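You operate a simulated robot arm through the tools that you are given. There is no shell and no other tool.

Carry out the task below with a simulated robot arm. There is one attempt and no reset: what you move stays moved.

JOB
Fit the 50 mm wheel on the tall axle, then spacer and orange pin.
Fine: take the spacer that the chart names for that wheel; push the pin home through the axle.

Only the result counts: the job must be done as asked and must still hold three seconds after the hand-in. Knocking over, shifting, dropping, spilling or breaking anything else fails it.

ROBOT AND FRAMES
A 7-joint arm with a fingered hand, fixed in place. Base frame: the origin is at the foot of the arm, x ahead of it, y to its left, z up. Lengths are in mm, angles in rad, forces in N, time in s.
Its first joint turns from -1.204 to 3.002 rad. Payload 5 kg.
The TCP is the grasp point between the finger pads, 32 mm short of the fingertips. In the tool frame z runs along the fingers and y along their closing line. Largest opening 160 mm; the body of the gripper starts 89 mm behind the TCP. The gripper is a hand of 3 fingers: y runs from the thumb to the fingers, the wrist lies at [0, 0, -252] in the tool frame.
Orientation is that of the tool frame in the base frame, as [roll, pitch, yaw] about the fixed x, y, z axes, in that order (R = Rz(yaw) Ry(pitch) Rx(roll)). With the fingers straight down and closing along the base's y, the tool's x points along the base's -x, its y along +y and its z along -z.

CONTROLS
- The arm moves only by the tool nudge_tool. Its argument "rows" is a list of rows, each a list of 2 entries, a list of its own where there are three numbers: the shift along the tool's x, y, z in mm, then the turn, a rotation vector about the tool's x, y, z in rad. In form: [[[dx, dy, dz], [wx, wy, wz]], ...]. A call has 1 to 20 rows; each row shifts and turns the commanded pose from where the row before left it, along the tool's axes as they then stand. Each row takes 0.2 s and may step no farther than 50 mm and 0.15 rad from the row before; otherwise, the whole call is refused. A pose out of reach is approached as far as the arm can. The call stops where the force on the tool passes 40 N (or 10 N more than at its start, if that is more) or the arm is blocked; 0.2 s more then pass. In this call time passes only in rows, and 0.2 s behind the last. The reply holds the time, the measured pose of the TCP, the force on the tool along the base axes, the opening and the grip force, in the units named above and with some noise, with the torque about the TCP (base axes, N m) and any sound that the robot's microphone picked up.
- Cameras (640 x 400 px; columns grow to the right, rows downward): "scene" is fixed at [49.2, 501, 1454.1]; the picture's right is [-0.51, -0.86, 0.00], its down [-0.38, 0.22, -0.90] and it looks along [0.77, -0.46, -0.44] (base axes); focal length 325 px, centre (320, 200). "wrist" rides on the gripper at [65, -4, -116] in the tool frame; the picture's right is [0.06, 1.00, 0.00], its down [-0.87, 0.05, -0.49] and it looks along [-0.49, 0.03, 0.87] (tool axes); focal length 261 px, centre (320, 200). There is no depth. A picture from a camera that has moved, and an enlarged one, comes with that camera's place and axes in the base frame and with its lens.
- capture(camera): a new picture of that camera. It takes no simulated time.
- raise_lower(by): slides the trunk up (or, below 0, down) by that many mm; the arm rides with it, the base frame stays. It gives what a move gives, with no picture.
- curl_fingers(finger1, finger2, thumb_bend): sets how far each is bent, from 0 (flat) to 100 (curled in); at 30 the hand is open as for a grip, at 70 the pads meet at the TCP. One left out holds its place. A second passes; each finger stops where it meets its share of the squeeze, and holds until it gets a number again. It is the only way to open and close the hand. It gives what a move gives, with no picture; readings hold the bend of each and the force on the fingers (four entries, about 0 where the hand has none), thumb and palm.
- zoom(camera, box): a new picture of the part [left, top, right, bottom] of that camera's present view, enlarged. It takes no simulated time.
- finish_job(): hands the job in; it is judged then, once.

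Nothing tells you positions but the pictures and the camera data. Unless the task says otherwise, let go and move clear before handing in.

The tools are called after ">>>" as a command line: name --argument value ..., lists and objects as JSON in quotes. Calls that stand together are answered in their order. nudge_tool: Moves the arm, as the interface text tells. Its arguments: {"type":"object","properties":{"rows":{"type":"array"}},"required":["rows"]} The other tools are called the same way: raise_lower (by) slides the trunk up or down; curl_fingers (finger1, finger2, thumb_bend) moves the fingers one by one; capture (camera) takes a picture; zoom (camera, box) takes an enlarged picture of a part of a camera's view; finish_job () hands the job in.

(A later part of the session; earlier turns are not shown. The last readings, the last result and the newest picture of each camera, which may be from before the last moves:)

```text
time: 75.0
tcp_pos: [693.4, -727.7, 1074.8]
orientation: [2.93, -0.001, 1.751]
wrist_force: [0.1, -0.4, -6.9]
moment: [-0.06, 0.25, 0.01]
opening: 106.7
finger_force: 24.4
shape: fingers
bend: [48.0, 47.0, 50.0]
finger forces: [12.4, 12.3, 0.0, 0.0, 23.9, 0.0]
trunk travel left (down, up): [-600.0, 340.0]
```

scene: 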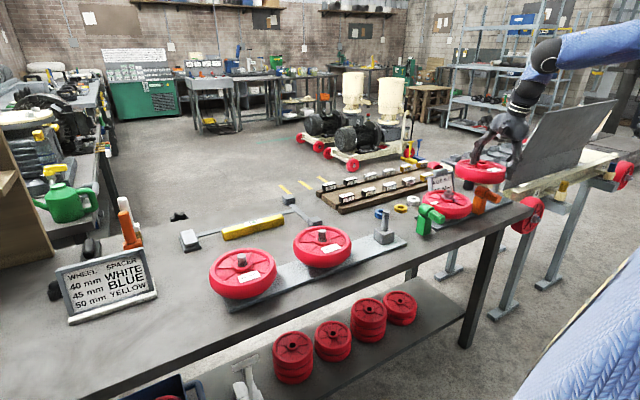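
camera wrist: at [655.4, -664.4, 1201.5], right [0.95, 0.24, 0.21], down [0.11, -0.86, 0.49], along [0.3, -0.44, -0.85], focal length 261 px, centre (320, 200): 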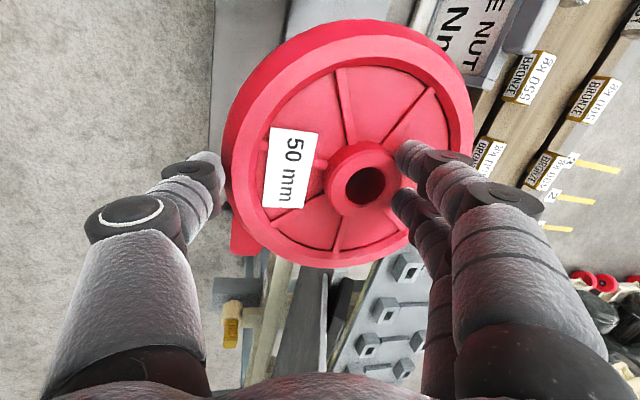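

The hub now lines up with the axle's vertical line in the scene view. I'll lower in small steps and watch the force.

>>> nudge_tool --rows '[[[0, -0.63, 2.93], [0, 0, 0]], [[0, -0.42, 1.95], [0, 0, 0]]]'

>>> nudge_tool --rows '[[[0, -0.32, 1.47], [0, 0, 0]]]'

>>> nudge_tool --rows '[[[0, -0.32, 1.47], [0, 0, 0]]]'

>>> nudge_tool --rows '[[[0, -0.32, 1.47], [0, 0, 0]]]'

```text
time: 75.6
tcp_pos: [694.2, -726.3, 1070.3]
orientation: [2.93, 0.0, 1.749]
wrist_force: [0.4, 0.1, -7.2]
moment: [-0.03, 0.22, -0.01]
opening: 106.4
finger_force: 23.6
shape: fingers
bend: [48.0, 47.0, 50.0]
finger forces: [12.4, 12.4, 0.0, 0.0, 23.9, 0.0]
trunk travel left (down, up): [-600.0, 340.0]
```

```text
time: 76.0
tcp_pos: [693.4, -725.5, 1067.8]
orientation: [2.931, -0.001, 1.75]
wrist_force: [0.2, -0.1, -7.7]
moment: [-0.04, 0.27, -0.01]
opening: 106.4
finger_force: 24.6
shape: fingers
bend: [48.0, 47.0, 50.0]
finger forces: [12.4, 12.3, 0.0, 0.0, 23.9, 0.0]
trunk travel left (down, up): [-600.0, 340.0]
```

```text
time: 76.4
tcp_pos: [694.3, -728.1, 1065.4]
orientation: [2.929, 0.0, 1.751]
wrist_force: [-0.5, 0.1, -8.5]
moment: [-0.03, 0.27, -0.02]
opening: 106.4
finger_force: 24.2
shape: fingers
bend: [48.0, 47.0, 50.0]
finger forces: [12.4, 12.3, 0.0, 0.0, 23.9, 0.0]
trunk travel left (down, up): [-600.0, 340.0]
```

```text
time: 76.8
tcp_pos: [694.1, -727.0, 1065.4]
orientation: [2.93, 0.0, 1.751]
wrist_force: [0.0, -1.1, -8.9]
moment: [0.01, 0.26, -0.03]
opening: 106.5
finger_force: 24.2
shape: fingers
bend: [48.0, 47.0, 50.0]
finger forces: [12.4, 12.2, 0.1, 0.0, 23.9, 0.0]
trunk travel left (down, up): [-600.0, 340.0]
```

>>> nudge_tool --rows '[[[0, -0.32, 1.47], [0, 0, 0]]]'

>>> nudge_tool --rows '[[[0, -0.32, 1.47], [0, 0, 0]]]'

>>> nudge_tool --rows '[[[0, -0.32, 1.47], [0, 0, 0]]]'

>>> capture --camera "wrist"

>>> zoom --camera "scene" --box '[480, 145, 528, 195]'

```text
time: 77.2
tcp_pos: [694.6, -727.0, 1063.1]
orientation: [2.93, -0.003, 1.751]
wrist_force: [-0.4, -0.2, -8.2]
moment: [-0.01, 0.27, -0.01]
opening: 106.6
finger_force: 24.5
shape: fingers
bend: [48.0, 47.0, 50.0]
finger forces: [12.4, 12.4, 0.0, 0.0, 23.9, 0.0]
trunk travel left (down, up): [-600.0, 340.0]
```

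```text
time: 77.6
tcp_pos: [695.6, -727.0, 1062.0]
orientation: [2.93, -0.003, 1.751]
wrist_force: [0.5, -0.6, -7.8]
moment: [-0.03, 0.25, 0.01]
opening: 106.5
finger_force: 24.1
shape: fingers
bend: [48.0, 47.0, 50.0]
finger forces: [12.4, 12.2, 0.1, 0.0, 23.8, 0.0]
trunk travel left (down, up): [-600.0, 340.0]
```

```text
time: 78.0
tcp_pos: [693.8, -726.5, 1060.5]
orientation: [2.928, -0.002, 1.752]
wrist_force: [0.8, 1.1, -8.0]
moment: [-0.01, 0.23, 0.04]
opening: 106.6
finger_force: 24.3
shape: fingers
bend: [48.0, 47.0, 50.0]
finger forces: [12.4, 12.1, 0.0, 0.0, 23.9, 0.0]
trunk travel left (down, up): [-600.0, 340.0]
```

```text
taken
camera wrist: at [654.9, -669.0, 1172.8], right [0.95, 0.24, 0.21], down [0.11, -0.86, 0.49], along [0.3, -0.44, -0.85], focal length 261 px, centre (320, 200)
```

wrist: 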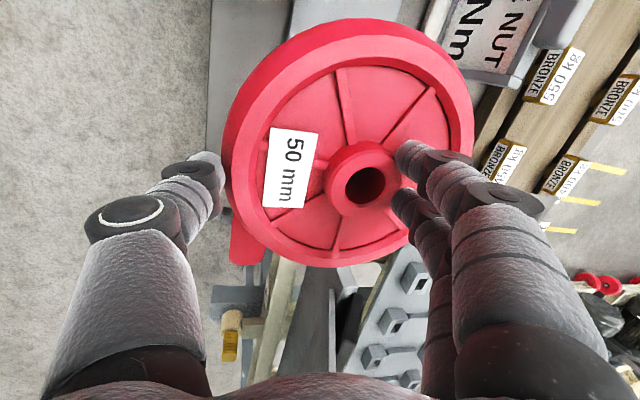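

```text
8.00 times, centred on (504, 170) of scene
camera zoom: at [49.2, 501.0, 1454.1], right [-0.51, -0.86, 0.0], down [-0.38, 0.22, -0.9], along [0.77, -0.46, -0.44], focal length 2602 px, centre (-1152, 440)
```

zoom: 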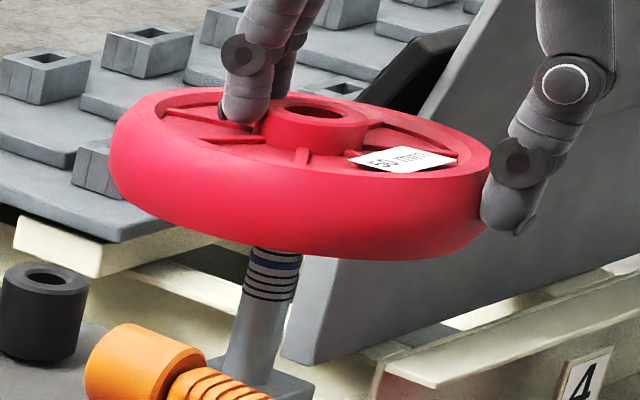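

>>> zoom --camera "wrist" --box '[325, 150, 405, 220]'

>>> nudge_tool --rows '[[[0, -0.32, 1.47], [0, 0, 0]], [[0, -0.32, 1.47], [0, 0, 0]]]'

>>> nudge_tool --rows '[[[0, -0.32, 1.47], [0, 0, 0]], [[0, -0.32, 1.47], [0, 0, 0]]]'

>>> zoom --camera "wrist" --box '[325, 150, 405, 220]'

```text
5.71 times, centred on (365, 185) of wrist
camera zoom: at [654.9, -669.0, 1172.8], right [0.95, 0.24, 0.21], down [0.11, -0.86, 0.49], along [0.3, -0.44, -0.85], focal length 1489 px, centre (63, 286)
```

zoom: 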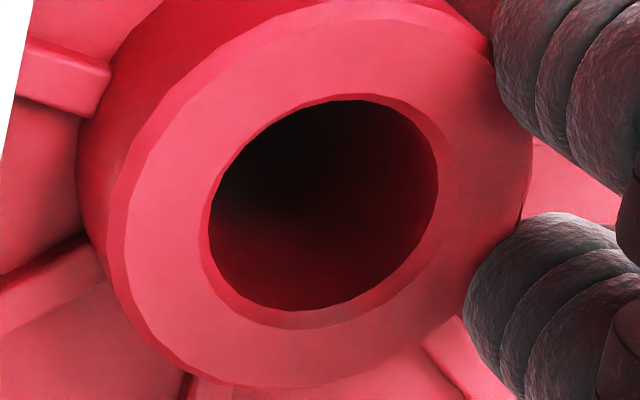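

```text
time: 78.6
tcp_pos: [694.6, -726.1, 1057.1]
orientation: [2.93, -0.003, 1.751]
wrist_force: [0.7, 1.3, -8.0]
moment: [0.08, 0.22, 0.07]
opening: 106.6
finger_force: 23.9
shape: fingers
bend: [48.0, 47.0, 50.0]
finger forces: [13.7, 11.0, 0.0, 0.0, 23.4, 0.1]
trunk travel left (down, up): [-600.0, 340.0]
```

```text
time: 79.2
tcp_pos: [693.7, -727.9, 1053.9]
orientation: [2.928, -0.003, 1.749]
wrist_force: [-0.4, 2.9, -8.4]
moment: [0.12, 0.2, 0.06]
opening: 106.7
finger_force: 24.3
shape: fingers
bend: [48.0, 47.0, 50.0]
finger forces: [13.9, 10.8, 0.0, 0.0, 23.0, 0.0]
trunk travel left (down, up): [-600.0, 340.0]
```

```text
5.71 times, centred on (365, 185) of wrist
camera zoom: at [653.6, -669.1, 1166.9], right [0.95, 0.24, 0.21], down [0.11, -0.86, 0.49], along [0.3, -0.44, -0.85], focal length 1489 px, centre (63, 286)
```

zoom: 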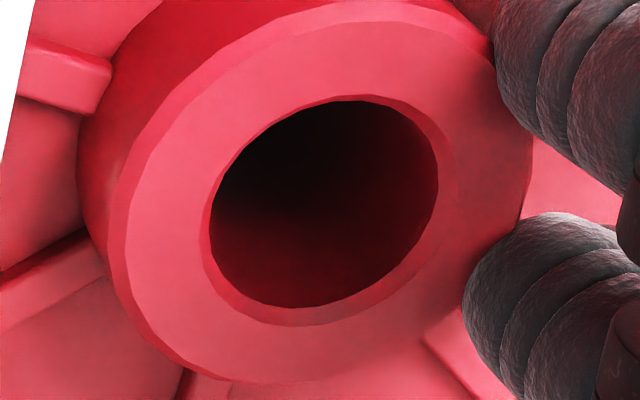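

The axle is entering the bore: a light sideways force (about 3 N in +y) and no upward push. I'll ease 1 mm toward +y and continue down.

>>> nudge_tool --rows '[[[1.0, 0, 0], [0, 0, 0]]]'

>>> nudge_tool --rows '[[[0, -0.42, 1.95], [0, 0, 0]], [[0, -0.42, 1.95], [0, 0, 0]]]'

>>> nudge_tool --rows '[[[0, -0.42, 1.95], [0, 0, 0]], [[0, -0.42, 1.95], [0, 0, 0]]]'

>>> zoom --camera "wrist" --box '[325, 150, 405, 220]'

```text
time: 79.6
tcp_pos: [692.2, -726.4, 1054.4]
orientation: [2.931, 0.0, 1.752]
wrist_force: [-0.3, 0.9, -8.8]
moment: [0.0, 0.27, 0.0]
opening: 106.6
finger_force: 23.4
shape: fingers
bend: [48.0, 47.0, 50.0]
finger forces: [12.5, 11.4, 0.0, 0.0, 23.4, 0.0]
trunk travel left (down, up): [-600.0, 340.0]
```

```text
time: 80.2
tcp_pos: [695.0, -726.6, 1049.3]
orientation: [2.929, -0.001, 1.75]
wrist_force: [-0.4, 0.7, -7.5]
moment: [0.04, 0.27, 0.01]
opening: 106.6
finger_force: 24.0
shape: fingers
bend: [48.0, 47.0, 50.0]
finger forces: [12.5, 11.1, 0.1, 0.0, 23.3, 0.1]
trunk travel left (down, up): [-600.0, 340.0]
```

```text
time: 80.8
tcp_pos: [694.1, -726.4, 1046.4]
orientation: [2.93, 0.001, 1.749]
wrist_force: [-0.2, 1.2, -7.5]
moment: [0.01, 0.28, 0.05]
opening: 106.6
finger_force: 23.2
shape: fingers
bend: [48.0, 47.0, 50.0]
finger forces: [12.6, 11.1, 0.1, 0.0, 23.3, 0.1]
trunk travel left (down, up): [-600.0, 340.0]
```

```text
5.71 times, centred on (365, 185) of wrist
camera zoom: at [653.7, -668.1, 1158.8], right [0.95, 0.24, 0.21], down [0.11, -0.86, 0.49], along [0.3, -0.44, -0.85], focal length 1489 px, centre (63, 286)
```

zoom: 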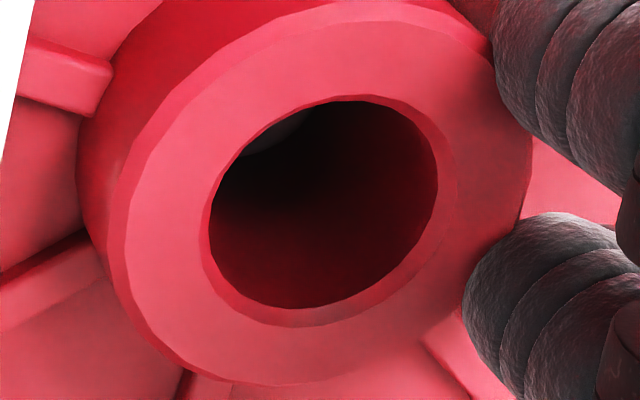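

The axle's end is now visible inside the bore. Continuing down with force checks.

>>> nudge_tool --rows '[[[0.4, -0.63, 2.93], [0, 0, 0]], [[0, -0.63, 2.93], [0, 0, 0]], [[0, -0.63, 2.93], [0, 0, 0]], [[0, -0.63, 2.93], [0, 0, 0]]]'

>>> nudge_tool --rows '[[[0, -0.63, 2.93], [0, 0, 0]], [[0, -0.63, 2.93], [0, 0, 0]], [[0, -0.63, 2.93], [0, 0, 0]], [[0, -0.63, 2.93], [0, 0, 0]]]'

>>> zoom --camera "wrist" --box '[325, 150, 405, 220]'

>>> zoom --camera "scene" --box '[480, 155, 528, 205]'

```text
time: 81.8
tcp_pos: [691.7, -725.5, 1034.2]
orientation: [2.931, 0.0, 1.751]
wrist_force: [-1.3, 0.0, -8.6]
moment: [0.0, 0.25, 0.01]
opening: 106.5
finger_force: 22.2
shape: fingers
bend: [48.0, 47.0, 50.0]
finger forces: [12.1, 10.6, 0.1, 0.0, 23.1, 0.0]
trunk travel left (down, up): [-600.0, 340.0]
```

```text
time: 82.8
tcp_pos: [693.6, -725.6, 1022.7]
orientation: [2.928, 0.0, 1.75]
wrist_force: [-5.1, 3.7, -4.5]
moment: [0.08, 0.31, 0.15]
opening: 106.6
finger_force: 24.2
shape: fingers
bend: [49.0, 47.0, 50.0]
finger forces: [13.4, 9.2, 0.0, 0.0, 25.8, 0.0]
trunk travel left (down, up): [-600.0, 340.0]
```

```text
5.71 times, centred on (365, 185) of wrist
camera zoom: at [654.0, -666.8, 1135.5], right [0.95, 0.24, 0.21], down [0.11, -0.86, 0.49], along [0.3, -0.44, -0.84], focal length 1489 px, centre (63, 286)
```

zoom: 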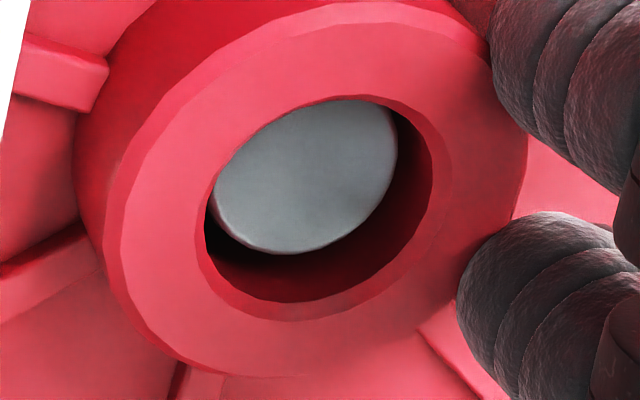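

```text
8.00 times, centred on (504, 180) of scene
camera zoom: at [49.2, 501.0, 1454.1], right [-0.51, -0.86, 0.0], down [-0.38, 0.22, -0.9], along [0.77, -0.46, -0.44], focal length 2602 px, centre (-1152, 360)
```

zoom: 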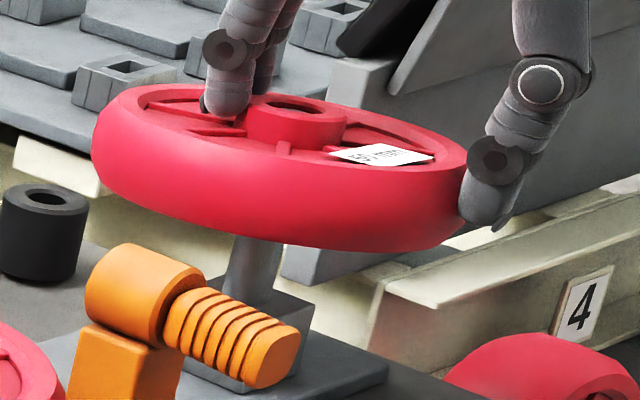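

>>> nudge_tool --rows '[[[0.9, -0.9, -0.19], [0, 0, 0]]]'

>>> nudge_tool --rows '[[[0, -0.63, 2.93], [0, 0, 0]], [[0, -0.63, 2.93], [0, 0, 0]]]'

```text
time: 83.2
tcp_pos: [692.9, -724.3, 1021.5]
orientation: [2.929, 0.001, 1.749]
wrist_force: [0.2, 2.7, -5.6]
moment: [0.04, 0.15, 0.09]
opening: 106.0
finger_force: 24.1
shape: fingers
bend: [48.0, 47.0, 50.0]
finger forces: [13.5, 10.8, 0.0, 0.1, 23.5, 0.0]
trunk travel left (down, up): [-600.0, 340.0]
```

```text
time: 83.8
tcp_pos: [693.1, -723.7, 1016.2]
orientation: [2.927, -0.001, 1.752]
wrist_force: [-0.4, 1.5, -6.8]
moment: [-0.01, 0.18, 0.07]
opening: 106.1
finger_force: 23.0
shape: fingers
bend: [48.0, 47.0, 50.0]
finger forces: [12.5, 10.3, 0.0, 0.0, 23.2, 0.0]
trunk travel left (down, up): [-600.0, 340.0]
```

>>> nudge_tool --rows '[[[0.5, -0.63, 2.93], [0, 0, 0]], [[0, -0.63, 2.93], [0, 0, 0]], [[0, -0.63, 2.93], [0, 0, 0]], [[0, -0.63, 2.93], [0, 0, 0]]]'

>>> nudge_tool --rows '[[[0, -0.63, 2.93], [0, 0, 0]], [[0, -0.63, 2.93], [0, 0, 0]], [[0, -0.63, 2.93], [0, 0, 0]], [[0, -0.63, 2.93], [0, 0, 0]]]'

>>> zoom --camera "scene" --box '[470, 155, 534, 215]'

>>> zoom --camera "wrist" --box '[300, 120, 420, 240]'

```text
time: 84.8
tcp_pos: [690.0, -724.6, 1008.3]
orientation: [2.926, 0.0, 1.75]
wrist_force: [-10.6, -4.2, 14.4]
moment: [-0.02, -0.89, -0.04]
opening: 96.9
finger_force: 23.1
shape: fingers
bend: [52.0, 52.0, 50.0]
finger forces: [9.5, 16.8, 0.0, 0.0, 20.0, 0.0]
trunk travel left (down, up): [-600.0, 340.0]
```

```text
time: 85.8
tcp_pos: [689.9, -722.7, 994.4]
orientation: [2.927, 0.001, 1.749]
wrist_force: [-15.7, -0.5, 15.3]
moment: [0.08, -1.1, 0.04]
opening: 96.8
finger_force: 26.5
shape: fingers
bend: [52.0, 53.0, 50.0]
finger forces: [9.0, 21.2, 0.1, 0.0, 21.7, 0.0]
trunk travel left (down, up): [-600.0, 340.0]
```

```text
6.67 times, centred on (502, 185) of scene
camera zoom: at [49.2, 501.0, 1454.1], right [-0.51, -0.86, 0.0], down [-0.38, 0.22, -0.9], along [0.77, -0.46, -0.44], focal length 2168 px, centre (-893, 300)
```

zoom: 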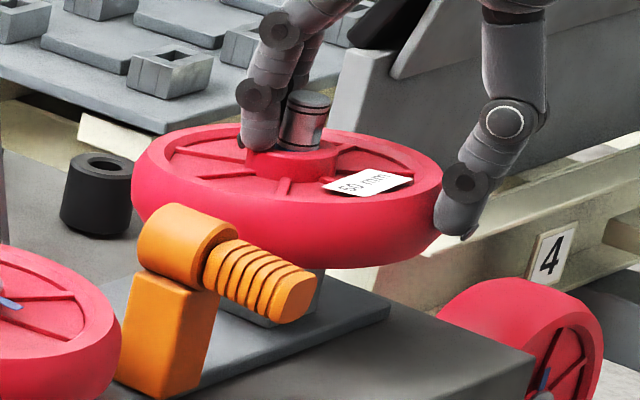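

```text
3.33 times, centred on (360, 180) of wrist
camera zoom: at [650.4, -664.7, 1107.1], right [0.95, 0.24, 0.21], down [0.1, -0.86, 0.49], along [0.3, -0.44, -0.84], focal length 869 px, centre (187, 267)
```

zoom: 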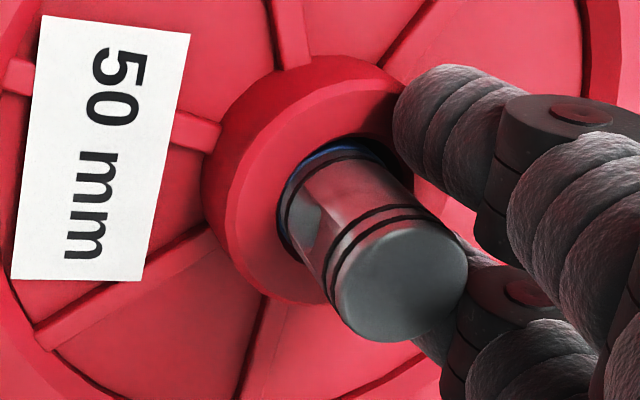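

The wheel is well down the axle, about 12 mm from seating, but the fingers have ridden onto the hub's edge and are pressing sideways. I'll unload the hand gently so the wheel can slide down onto its block.

>>> curl_fingers --finger1 49 --finger2 49 --thumb_bend 46

>>> zoom --camera "scene" --box '[470, 155, 534, 215]'

>>> zoom --camera "wrist" --box '[300, 120, 420, 240]'

```text
time: 86.8
tcp_pos: [692.6, -722.7, 993.4]
orientation: [2.928, -0.001, 1.75]
wrist_force: [-0.7, 0.0, 0.8]
moment: [0.02, 0.02, -0.02]
opening: 96.8
finger_force: 0.2
shape: fingers
bend: [49.0, 49.0, 46.0]
finger forces: [0.0, 0.0, 0.0, 0.1, 0.7, 0.0]
trunk travel left (down, up): [-600.0, 340.0]
```

```text
6.67 times, centred on (502, 185) of scene
camera zoom: at [49.2, 501.0, 1454.1], right [-0.51, -0.86, 0.0], down [-0.38, 0.22, -0.9], along [0.77, -0.46, -0.44], focal length 2168 px, centre (-893, 300)
```

zoom: 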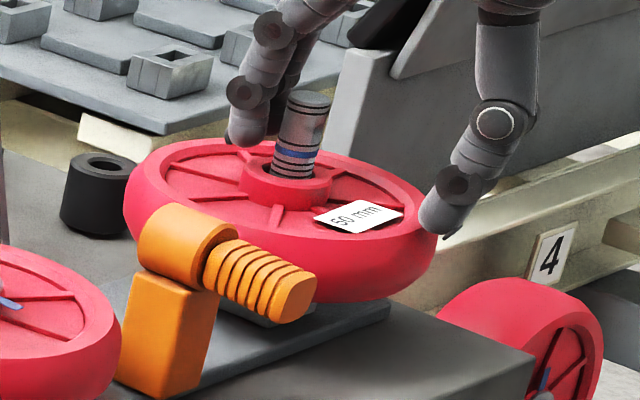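

```text
3.33 times, centred on (360, 180) of wrist
camera zoom: at [652.7, -665.5, 1105.4], right [0.95, 0.24, 0.21], down [0.11, -0.86, 0.49], along [0.3, -0.44, -0.84], focal length 869 px, centre (187, 267)
```

zoom: 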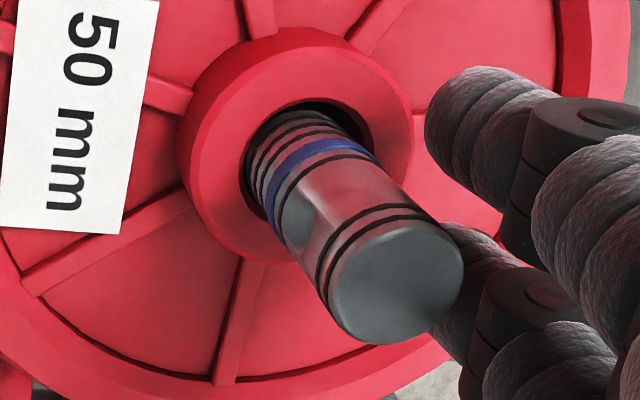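

The wheel dropped home onto its block, with the blue band and rings showing above the hub. Now I'll open and rise clear.

>>> curl_fingers --finger1 45 --finger2 45 --thumb_bend 36

>>> nudge_tool --rows '[[[0, 4.2, -19.5], [0, 0, 0]], [[0, 4.2, -19.5], [0, 0, 0]], [[0, 6.3, -29.3], [0, 0, 0]], [[0, 6.3, -29.3], [0, 0, 0]], [[0, 0, 0], [0.105, 0, 0]], [[0, 0, 0], [0.108, 0, 0]]]'

>>> capture --camera "wrist"

>>> zoom --camera "scene" --box '[460, 150, 540, 220]'

```text
time: 87.8
tcp_pos: [691.7, -723.4, 993.0]
orientation: [2.928, 0.0, 1.751]
wrist_force: [-0.1, 0.3, 0.8]
moment: [0.0, 0.0, -0.03]
opening: 125.4
finger_force: 0.0
shape: fingers
bend: [45.0, 45.0, 36.0]
finger forces: [0.0, 0.0, 0.1, 0.0, 0.0, 0.0]
trunk travel left (down, up): [-600.0, 340.0]
```

```text
time: 89.2
tcp_pos: [692.5, -723.8, 1095.3]
orientation: [-3.14, 0.001, 1.748]
wrist_force: [-0.4, 0.5, 0.2]
moment: [0.0, -0.03, 0.02]
opening: 125.4
finger_force: 0.0
shape: fingers
bend: [45.0, 45.0, 36.0]
finger forces: [0.0, 0.1, 0.0, 0.0, 0.1, 0.1]
trunk travel left (down, up): [-600.0, 340.0]
```

```text
taken
camera wrist: at [676.6, -661.8, 1210.9], right [0.97, 0.24, 0.0], down [0.21, -0.85, 0.49], along [0.12, -0.48, -0.87], focal length 261 px, centre (320, 200)
```

wrist: 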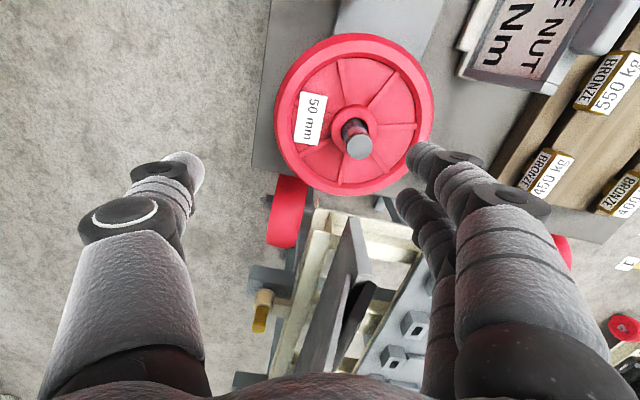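

```text
5.71 times, centred on (500, 185) of scene
camera zoom: at [49.2, 501.0, 1454.1], right [-0.51, -0.86, 0.0], down [-0.38, 0.22, -0.9], along [0.77, -0.46, -0.44], focal length 1859 px, centre (-709, 286)
```

zoom: 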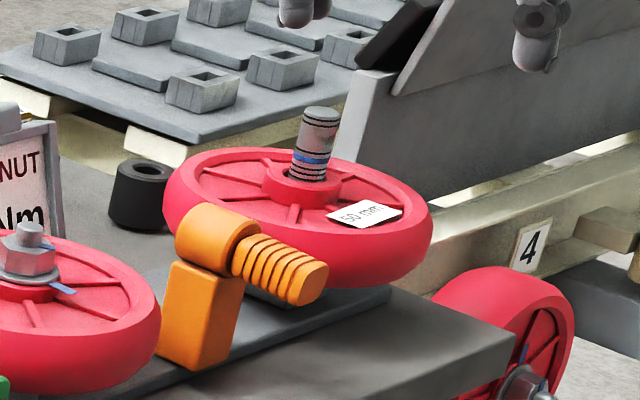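

The wheel is on the tall axle and seated. Next is the yellow spacer near (860, -350); I'll move above it to look.

>>> nudge_tool --rows '[[[37.8, 24.7, 0], [0, 0, 0]], [[37.8, 24.7, 0], [0, 0, 0]], [[37.8, 24.7, 0], [0, 0, 0]], [[37.8, 24.7, 0], [0, 0, 0]], [[37.8, 24.7, 0], [0, 0, 0]], [[37.8, 24.7, 0], [0, 0, 0]], [[37.8, 24.7, 0], [0, 0, 0]], [[37.8, 24.7, 0], [0, 0, 0]], [[37.8, 24.7, 0], [0, 0, 0]]]'

>>> capture --camera "wrist"

>>> capture --camera "scene"

```text
time: 91.2
tcp_pos: [851.3, -348.0, 1091.6]
orientation: [-3.14, 0.001, 1.748]
wrist_force: [0.3, -0.8, 0.4]
moment: [0.0, 0.03, 0.01]
opening: 125.8
finger_force: 0.1
shape: fingers
bend: [45.0, 45.0, 36.0]
finger forces: [0.1, 0.0, 0.0, 0.0, 0.0, 0.0]
trunk travel left (down, up): [-600.0, 340.0]
```

```text
taken
camera wrist: at [835.7, -284.9, 1206.1], right [0.97, 0.24, 0.0], down [0.21, -0.85, 0.49], along [0.11, -0.48, -0.87], focal length 261 px, centre (320, 200)
```

wrist: 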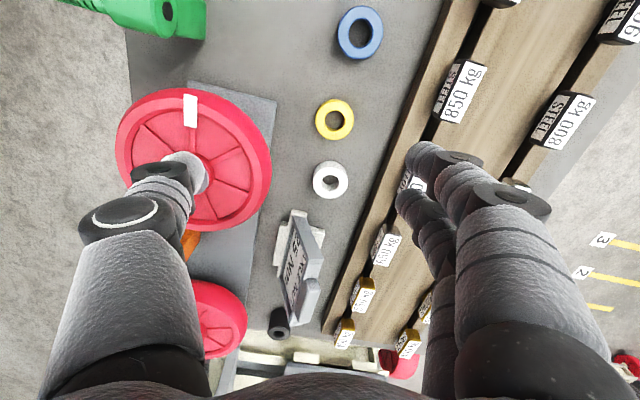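

```text
taken
```

scene: 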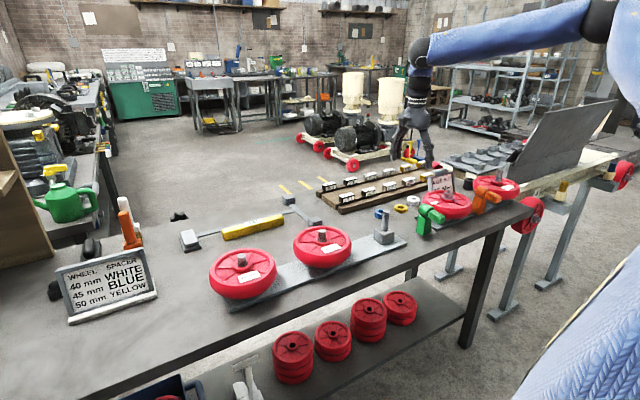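

The yellow spacer is at about (870, -348) with clear space around it. I'll centre over it, set the fingers to a narrow opening and come down part way.

>>> curl_fingers --finger1 54 --finger2 54 --thumb_bend 54

>>> nudge_tool --rows '[[[-3.5, 18.6, 0], [0, 0, 0]], [[0, 0, 40], [0, 0, 0]], [[0, 0, 40], [0, 0, 0]]]'

>>> capture --camera "wrist"

>>> zoom --camera "wrist" --box '[260, 80, 380, 200]'

```text
time: 92.2
tcp_pos: [849.2, -347.9, 1092.9]
orientation: [3.142, 0.0, 1.752]
wrist_force: [-0.2, 0.4, -0.4]
moment: [-0.02, 0.05, -0.01]
opening: 71.9
finger_force: 0.0
shape: fingers
bend: [54.0, 54.0, 54.0]
finger forces: [0.1, 0.0, 0.0, 0.1, 0.0, 0.0]
trunk travel left (down, up): [-600.0, 340.0]
```

```text
time: 93.0
tcp_pos: [868.7, -346.5, 1011.7]
orientation: [-3.141, -0.001, 1.752]
wrist_force: [0.1, 0.2, -0.5]
moment: [0.03, 0.0, -0.01]
opening: 71.7
finger_force: 0.0
shape: fingers
bend: [54.0, 54.0, 54.0]
finger forces: [0.1, 0.0, 0.0, 0.1, 0.0, 0.0]
trunk travel left (down, up): [-600.0, 340.0]
```

```text
taken
camera wrist: at [852.8, -283.6, 1127.9], right [0.97, 0.24, 0.0], down [0.21, -0.85, 0.49], along [0.12, -0.48, -0.87], focal length 261 px, centre (320, 200)
```

wrist: 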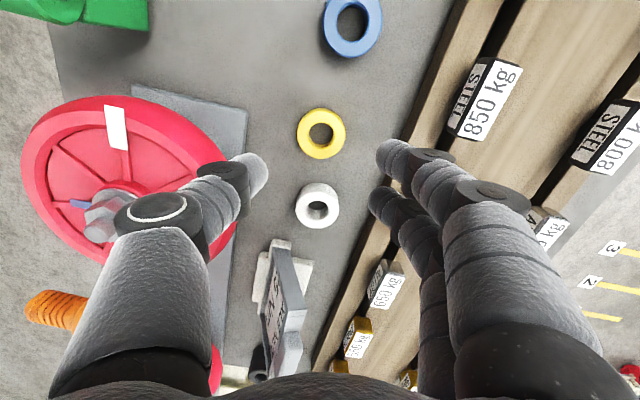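

```text
3.33 times, centred on (320, 140) of wrist
camera zoom: at [852.8, -283.6, 1127.9], right [0.97, 0.24, 0.0], down [0.21, -0.85, 0.49], along [0.12, -0.48, -0.87], focal length 869 px, centre (320, 400)
```

zoom: 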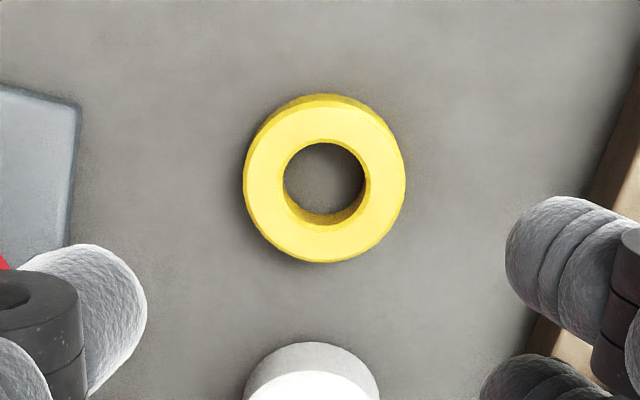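

>>> nudge_tool --rows '[[[-3.2, 1.5, 25], [0, 0, 0]], [[0, 0, 25], [0, 0, 0]]]'

>>> zoom --camera "wrist" --box '[240, 80, 400, 220]'

>>> zoom --camera "scene" --box '[380, 180, 440, 220]'

```text
time: 93.6
tcp_pos: [871.5, -350.8, 964.3]
orientation: [3.141, 0.0, 1.752]
wrist_force: [0.3, 0.4, 0.8]
moment: [0.01, -0.02, -0.03]
opening: 71.6
finger_force: 0.0
shape: fingers
bend: [54.0, 54.0, 54.0]
finger forces: [0.1, 0.0, 0.0, 0.0, 0.0, 0.0]
trunk travel left (down, up): [-600.0, 340.0]
```

```text
2.86 times, centred on (320, 150) of wrist
camera zoom: at [855.3, -287.8, 1080.3], right [0.97, 0.24, 0.0], down [0.21, -0.85, 0.49], along [0.12, -0.48, -0.87], focal length 745 px, centre (320, 343)
```

zoom: 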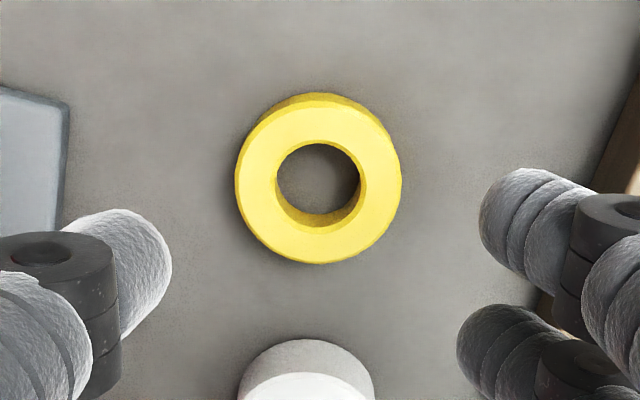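

```text
10.00 times, centred on (410, 200) of scene
camera zoom: at [49.2, 501.0, 1454.1], right [-0.51, -0.86, 0.0], down [-0.38, 0.22, -0.9], along [0.77, -0.46, -0.44], focal length 3252 px, centre (-580, 200)
```

zoom: 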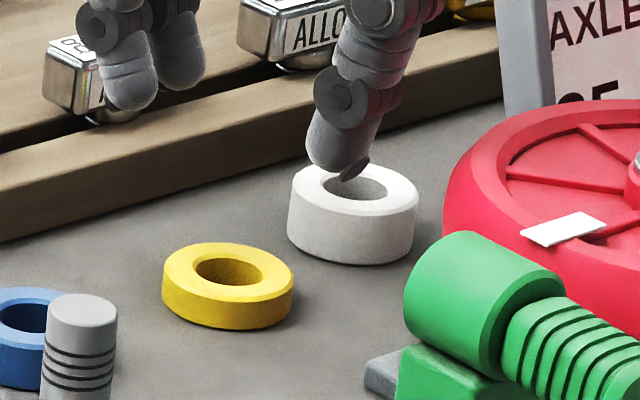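

>>> nudge_tool --rows '[[[-2.4, -0.4, 20], [0, 0, 0]], [[0, 0, 20], [0, 0, 0]]]'

>>> zoom --camera "wrist" --box '[240, 80, 400, 220]'

>>> zoom --camera "scene" --box '[380, 180, 440, 220]'

```text
time: 94.2
tcp_pos: [872.0, -355.1, 922.3]
orientation: [3.14, 0.0, 1.751]
wrist_force: [-0.5, 0.4, -0.5]
moment: [-0.03, -0.01, -0.03]
opening: 71.8
finger_force: 0.0
shape: fingers
bend: [54.0, 54.0, 54.0]
finger forces: [0.0, 0.1, 0.0, 0.0, 0.1, 0.0]
trunk travel left (down, up): [-600.0, 340.0]
```

```text
2.86 times, centred on (320, 150) of wrist
camera zoom: at [856.5, -292.3, 1038.7], right [0.97, 0.24, 0.0], down [0.21, -0.85, 0.49], along [0.12, -0.48, -0.87], focal length 745 px, centre (320, 343)
```

zoom: 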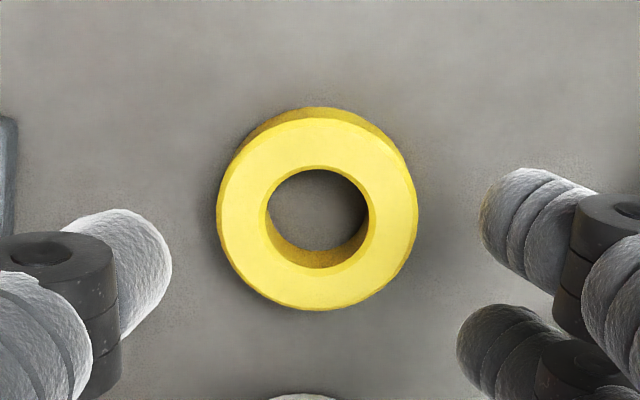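

```text
10.00 times, centred on (410, 200) of scene
camera zoom: at [49.2, 501.0, 1454.1], right [-0.51, -0.86, 0.0], down [-0.38, 0.22, -0.9], along [0.77, -0.46, -0.44], focal length 3252 px, centre (-580, 200)
```

zoom: 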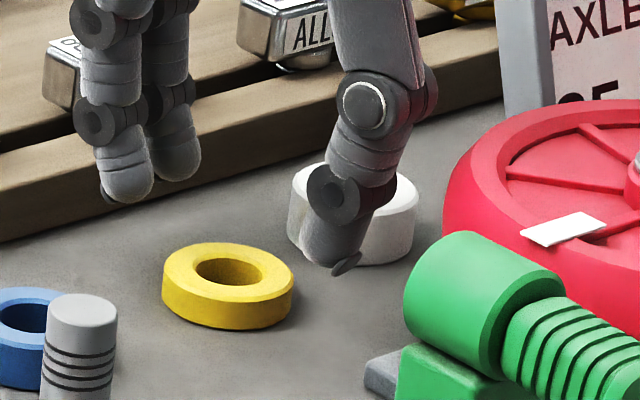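

>>> nudge_tool --rows '[[[1.7, -0.7, 10], [0, 0, 0]], [[0, 0, 9], [0, 0, 0]]]'

>>> zoom --camera "wrist" --box '[240, 100, 400, 240]'

>>> nudge_tool --rows '[[[0, 0, 2], [0, 0, 0]]]'

>>> nudge_tool --rows '[[[0, 0, 2], [0, 0, 0]]]'

```text
time: 94.8
tcp_pos: [870.9, -353.4, 902.5]
orientation: [3.139, 0.002, 1.752]
wrist_force: [0.2, -0.9, -0.1]
moment: [-0.02, 0.0, -0.03]
opening: 71.7
finger_force: 0.1
shape: fingers
bend: [54.0, 54.0, 54.0]
finger forces: [0.0, 0.1, 0.0, 0.0, 0.0, 0.0]
trunk travel left (down, up): [-600.0, 340.0]
```

```text
2.86 times, centred on (320, 170) of wrist
camera zoom: at [854.7, -291.2, 1018.6], right [0.97, 0.24, 0.0], down [0.21, -0.85, 0.49], along [0.12, -0.48, -0.87], focal length 745 px, centre (320, 286)
```

zoom: 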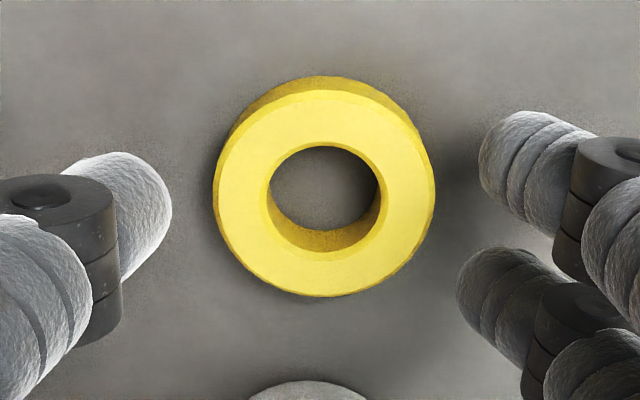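

```text
time: 95.2
tcp_pos: [871.4, -353.6, 900.7]
orientation: [-3.141, 0.0, 1.752]
wrist_force: [0.4, 0.6, 0.3]
moment: [0.02, -0.01, -0.02]
opening: 71.7
finger_force: 0.0
shape: fingers
bend: [54.0, 54.0, 54.0]
finger forces: [0.0, 0.0, 0.1, 0.0, 0.0, 0.1]
trunk travel left (down, up): [-600.0, 340.0]
```

```text
time: 95.6
tcp_pos: [871.8, -354.4, 899.4]
orientation: [-3.14, 0.003, 1.75]
wrist_force: [-0.9, -0.1, -0.1]
moment: [0.0, -0.01, 0.0]
opening: 71.6
finger_force: 0.1
shape: fingers
bend: [54.0, 54.0, 54.0]
finger forces: [0.0, 0.1, 0.0, 0.0, 0.0, 0.1]
trunk travel left (down, up): [-600.0, 340.0]
```

>>> nudge_tool --rows '[[[0.5, 0.8, 2], [0, 0, 0]]]'

>>> nudge_tool --rows '[[[0, 0, 2], [0, 0, 0]]]'

>>> nudge_tool --rows '[[[0, 0, 2], [0, 0, 0]]]'

>>> zoom --camera "scene" --box '[380, 180, 440, 220]'

```text
time: 96.0
tcp_pos: [871.0, -354.3, 897.7]
orientation: [-3.141, 0.0, 1.75]
wrist_force: [-0.4, -0.7, -0.8]
moment: [-0.02, -0.04, 0.0]
opening: 71.8
finger_force: 0.0
shape: fingers
bend: [54.0, 54.0, 54.0]
finger forces: [0.1, 0.0, 0.0, 0.1, 0.0, 0.0]
trunk travel left (down, up): [-600.0, 340.0]
```

```text
time: 96.4
tcp_pos: [872.8, -352.3, 896.0]
orientation: [-3.14, 0.001, 1.751]
wrist_force: [-0.3, 0.4, 0.6]
moment: [-0.02, 0.02, -0.01]
opening: 71.5
finger_force: 0.0
shape: fingers
bend: [54.0, 54.0, 54.0]
finger forces: [0.2, 0.0, 0.1, 0.0, 0.0, 0.0]
trunk travel left (down, up): [-600.0, 340.0]
```

```text
time: 96.8
tcp_pos: [871.6, -353.3, 893.2]
orientation: [3.141, 0.0, 1.751]
wrist_force: [0.8, 0.7, 0.1]
moment: [-0.02, -0.01, 0.01]
opening: 71.8
finger_force: 0.0
shape: fingers
bend: [54.0, 54.0, 54.0]
finger forces: [0.0, 0.0, 0.0, 0.0, 0.0, 0.0]
trunk travel left (down, up): [-600.0, 340.0]
```

```text
10.00 times, centred on (410, 200) of scene
camera zoom: at [49.2, 501.0, 1454.1], right [-0.51, -0.86, 0.0], down [-0.38, 0.22, -0.9], along [0.77, -0.46, -0.44], focal length 3252 px, centre (-580, 200)
```

zoom: 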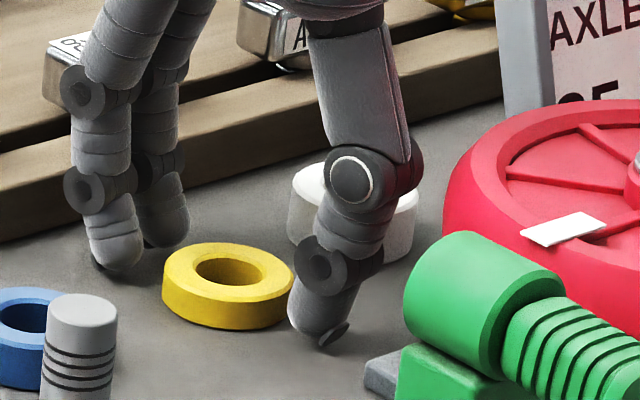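

>>> nudge_tool --rows '[[[0, 0, 2], [0, 0, 0]]]'

>>> nudge_tool --rows '[[[0, 0, 2], [0, 0, 0]]]'

>>> nudge_tool --rows '[[[0, 0, 2], [0, 0, 0]]]'

```text
time: 97.2
tcp_pos: [870.5, -353.3, 890.7]
orientation: [-3.141, 0.002, 1.75]
wrist_force: [-0.2, -0.6, 0.8]
moment: [-0.02, 0.01, -0.01]
opening: 71.5
finger_force: 0.0
shape: fingers
bend: [54.0, 54.0, 54.0]
finger forces: [0.1, 0.1, 0.0, 0.0, 0.1, 0.0]
trunk travel left (down, up): [-600.0, 340.0]
```

```text
time: 97.6
tcp_pos: [871.6, -352.9, 890.8]
orientation: [-3.141, 0.0, 1.75]
wrist_force: [1.0, -1.2, 7.5]
moment: [-0.08, 0.16, 0.08]
opening: 71.6
finger_force: 3.9
shape: fingers
bend: [54.0, 54.0, 54.0]
finger forces: [0.8, 0.9, 0.0, 0.0, 5.5, 0.0]
trunk travel left (down, up): [-600.0, 340.0]
```

```text
time: 98.0
tcp_pos: [870.8, -351.8, 891.2]
orientation: [3.139, 0.0, 1.751]
wrist_force: [0.3, -4.0, 20.3]
moment: [-0.23, 0.42, 0.15]
opening: 71.3
finger_force: 9.9
shape: fingers
bend: [54.0, 54.0, 54.0]
finger forces: [3.1, 2.7, 0.0, 0.0, 14.4, 0.1]
trunk travel left (down, up): [-600.0, 340.0]
```

Tips are on the bench. I'll relieve that and close gently on the spacer.

>>> nudge_tool --rows '[[[0, 0, -3.5], [0, 0, 0]]]'

>>> curl_fingers --finger1 58 --finger2 58 --thumb_bend 58

>>> zoom --camera "wrist" --box '[240, 100, 400, 240]'

>>> zoom --camera "scene" --box '[380, 180, 440, 220]'

```text
time: 98.4
tcp_pos: [871.4, -351.9, 891.1]
orientation: [-3.14, 0.0, 1.75]
wrist_force: [0.4, 0.4, 2.7]
moment: [0.09, -0.16, 0.04]
opening: 71.5
finger_force: 1.6
shape: fingers
bend: [54.0, 54.0, 54.0]
finger forces: [1.4, 1.6, 0.0, 0.0, 0.3, 0.1]
trunk travel left (down, up): [-600.0, 340.0]
```

```text
time: 99.4
tcp_pos: [871.6, -353.0, 890.1]
orientation: [3.141, 0.001, 1.75]
wrist_force: [0.0, 0.3, -0.2]
moment: [0.0, 0.0, 0.02]
opening: 59.8
finger_force: 0.0
shape: fingers
bend: [57.0, 57.0, 57.0]
finger forces: [0.1, 0.0, 0.0, 0.0, 0.0, 0.1]
trunk travel left (down, up): [-600.0, 340.0]
```

```text
2.86 times, centred on (320, 170) of wrist
camera zoom: at [855.8, -290.3, 1007.2], right [0.97, 0.24, 0.0], down [0.21, -0.85, 0.49], along [0.12, -0.48, -0.87], focal length 745 px, centre (320, 286)
```

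zoom: 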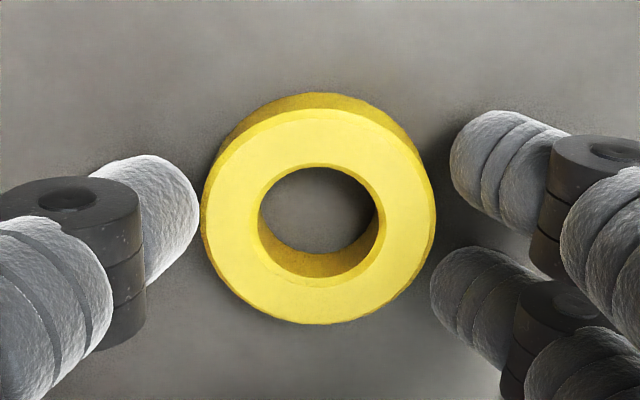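

```text
10.00 times, centred on (410, 200) of scene
camera zoom: at [49.2, 501.0, 1454.1], right [-0.51, -0.86, 0.0], down [-0.38, 0.22, -0.9], along [0.77, -0.46, -0.44], focal length 3252 px, centre (-580, 200)
```

zoom: 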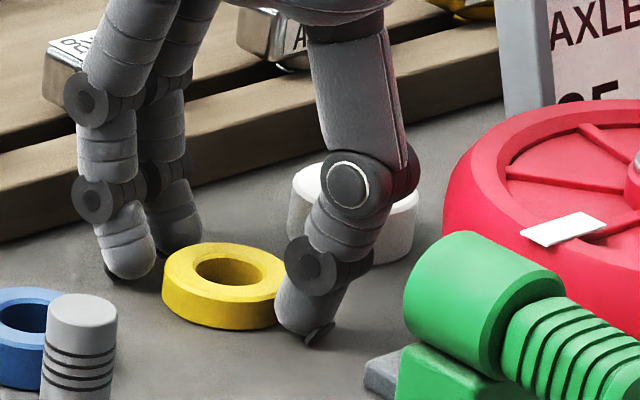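

>>> curl_fingers --finger1 63 --finger2 63 --thumb_bend 63

>>> zoom --camera "wrist" --box '[240, 100, 400, 240]'

>>> zoom --camera "scene" --box '[380, 180, 440, 220]'

```text
time: 100.4
tcp_pos: [872.0, -352.1, 891.0]
orientation: [3.141, 0.001, 1.75]
wrist_force: [0.3, -0.1, 0.3]
moment: [-0.01, 0.02, -0.01]
opening: 50.2
finger_force: 7.1
shape: fingers
bend: [60.0, 59.0, 61.0]
finger forces: [2.9, 3.8, 0.0, 0.1, 6.9, 0.0]
trunk travel left (down, up): [-600.0, 340.0]
```

```text
2.86 times, centred on (320, 170) of wrist
camera zoom: at [855.9, -290.2, 1007.2], right [0.97, 0.24, 0.0], down [0.21, -0.85, 0.49], along [0.12, -0.48, -0.87], focal length 745 px, centre (320, 286)
```

zoom: 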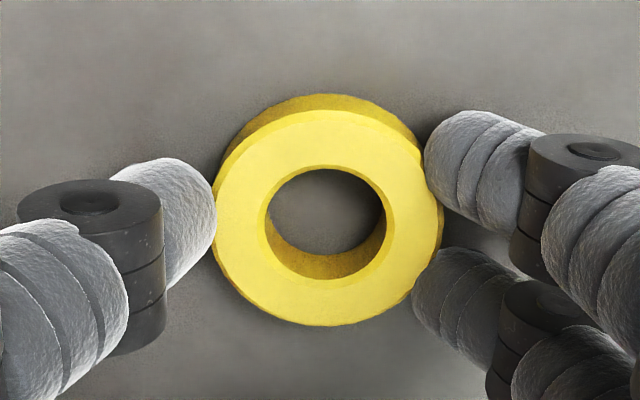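

```text
10.00 times, centred on (410, 200) of scene
camera zoom: at [49.2, 501.0, 1454.1], right [-0.51, -0.86, 0.0], down [-0.38, 0.22, -0.9], along [0.77, -0.46, -0.44], focal length 3252 px, centre (-580, 200)
```

zoom: 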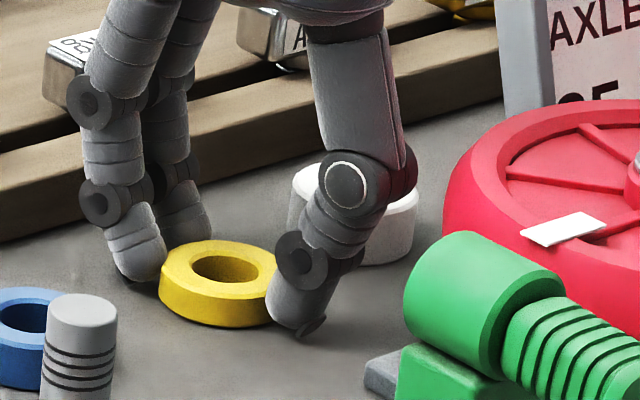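

Balanced 7 N grip on the spacer. I'll lift gently and check.

>>> nudge_tool --rows '[[[0, 0, -2], [0, 0, 0]], [[0, 0, -3], [0, 0, 0]], [[0, 0, -4], [0, 0, 0]], [[0, 0, -5], [0, 0, 0]], [[0, 0, -6], [0, 0, 0]]]'

>>> zoom --camera "scene" --box '[380, 180, 440, 220]'

>>> zoom --camera "wrist" --box '[240, 100, 400, 240]'

```text
time: 101.6
tcp_pos: [871.1, -351.5, 912.8]
orientation: [-3.141, 0.0, 1.751]
wrist_force: [0.6, 0.2, -1.2]
moment: [-0.02, -0.02, 0.01]
opening: 50.1
finger_force: 6.7
shape: fingers
bend: [60.0, 59.0, 61.0]
finger forces: [3.0, 3.8, 0.1, 0.1, 7.0, 0.0]
trunk travel left (down, up): [-600.0, 340.0]
```

```text
10.00 times, centred on (410, 200) of scene
camera zoom: at [49.2, 501.0, 1454.1], right [-0.51, -0.86, 0.0], down [-0.38, 0.22, -0.9], along [0.77, -0.46, -0.44], focal length 3252 px, centre (-580, 200)
```

zoom: 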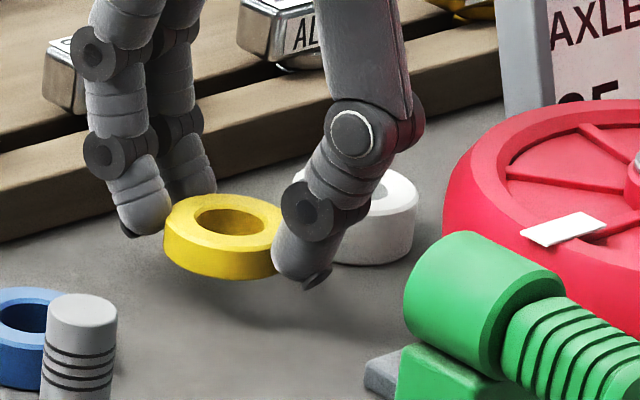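

```text
2.86 times, centred on (320, 170) of wrist
camera zoom: at [855.5, -289.5, 1028.2], right [0.97, 0.24, 0.0], down [0.21, -0.85, 0.49], along [0.12, -0.48, -0.87], focal length 745 px, centre (320, 286)
```

zoom: 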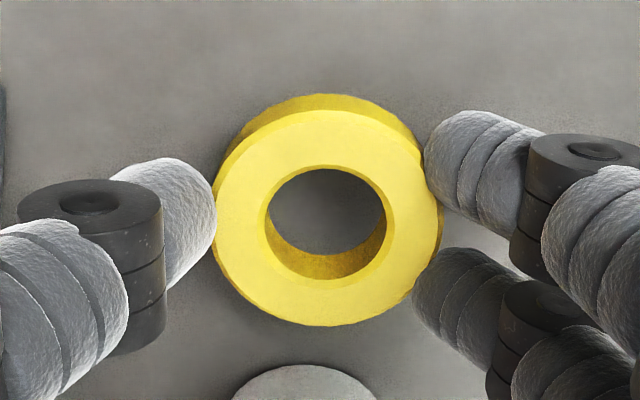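

The spacer is held well. I'll raise it to clear the axle top and carry it toward the axle, stopping about 60 mm short to measure alignment.

>>> nudge_tool --rows '[[[0, 0, -15], [0, 0, 0]], [[0, 0, -25], [0, 0, 0]], [[0, 0, -30], [0, 0, 0]], [[0, 0, -30], [0, 0, 0]], [[0, 0, -30], [0, 0, 0]], [[0, 0, -25], [0, 0, 0]], [[0, 0, -10], [0, 0, 0]]]'

>>> nudge_tool --rows '[[[-10, -8, 0], [0, 0, 0]], [[-19.7, -15.1, 0], [0, 0, 0]], [[-19.7, -15.1, 0], [0, 0, 0]], [[-19.7, -15.1, 0], [0, 0, 0]], [[-19.7, -15.1, 0], [0, 0, 0]], [[-19.7, -15.1, 0], [0, 0, 0]], [[-19.7, -15.1, 0], [0, 0, 0]], [[-19.7, -15.1, 0], [0, 0, 0]], [[-19.7, -15.1, 0], [0, 0, 0]], [[-19.7, -15.1, 0], [0, 0, 0]], [[-19.7, -15.1, 0], [0, 0, 0]], [[-19.7, -15.1, 0], [0, 0, 0]], [[-19.7, -15.1, 0], [0, 0, 0]], [[-19.7, -15.1, 0], [0, 0, 0]], [[-9.5, -7.6, 0], [0, 0, 0]]]'

>>> capture --camera "wrist"

>>> zoom --camera "wrist" --box '[260, 150, 380, 290]'

```text
time: 103.2
tcp_pos: [871.9, -353.4, 1077.3]
orientation: [-3.139, 0.0, 1.751]
wrist_force: [0.4, 0.8, -0.2]
moment: [-0.03, -0.02, 0.0]
opening: 50.1
finger_force: 6.6
shape: fingers
bend: [60.0, 59.0, 61.0]
finger forces: [3.1, 3.8, 0.1, 0.0, 6.8, 0.0]
trunk travel left (down, up): [-600.0, 340.0]
```

```text
time: 106.4
tcp_pos: [712.3, -661.7, 1078.5]
orientation: [-3.141, 0.001, 1.75]
wrist_force: [0.8, 0.1, -0.5]
moment: [-0.01, 0.0, 0.01]
opening: 49.8
finger_force: 6.6
shape: fingers
bend: [60.0, 59.0, 61.0]
finger forces: [3.2, 3.8, 0.0, 0.0, 6.7, 0.1]
trunk travel left (down, up): [-600.0, 340.0]
```

```text
taken
camera wrist: at [695.9, -599.5, 1194.3], right [0.97, 0.24, 0.0], down [0.21, -0.85, 0.49], along [0.12, -0.48, -0.87], focal length 261 px, centre (320, 200)
```

wrist: 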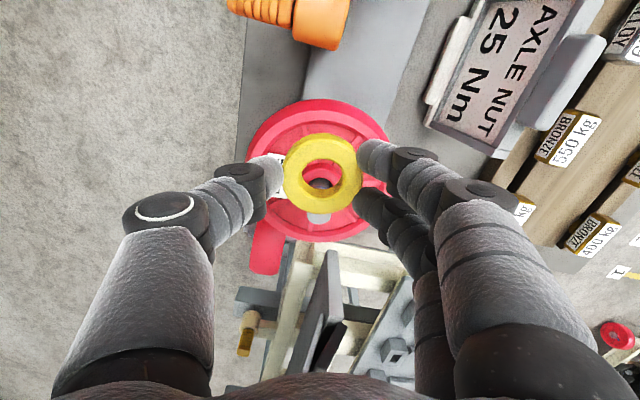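

```text
2.86 times, centred on (320, 220) of wrist
camera zoom: at [695.9, -599.5, 1194.3], right [0.97, 0.24, 0.0], down [0.21, -0.85, 0.49], along [0.12, -0.48, -0.87], focal length 745 px, centre (320, 143)
```

zoom: 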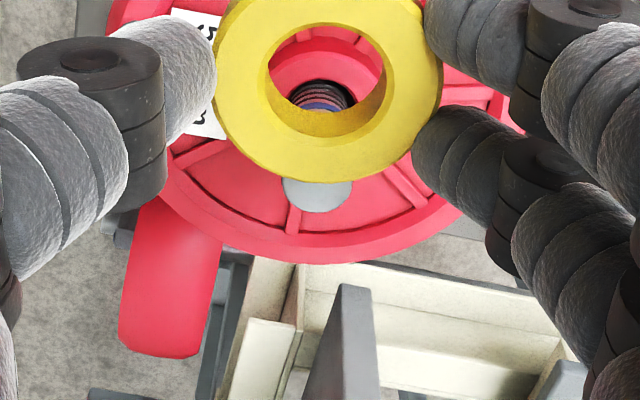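

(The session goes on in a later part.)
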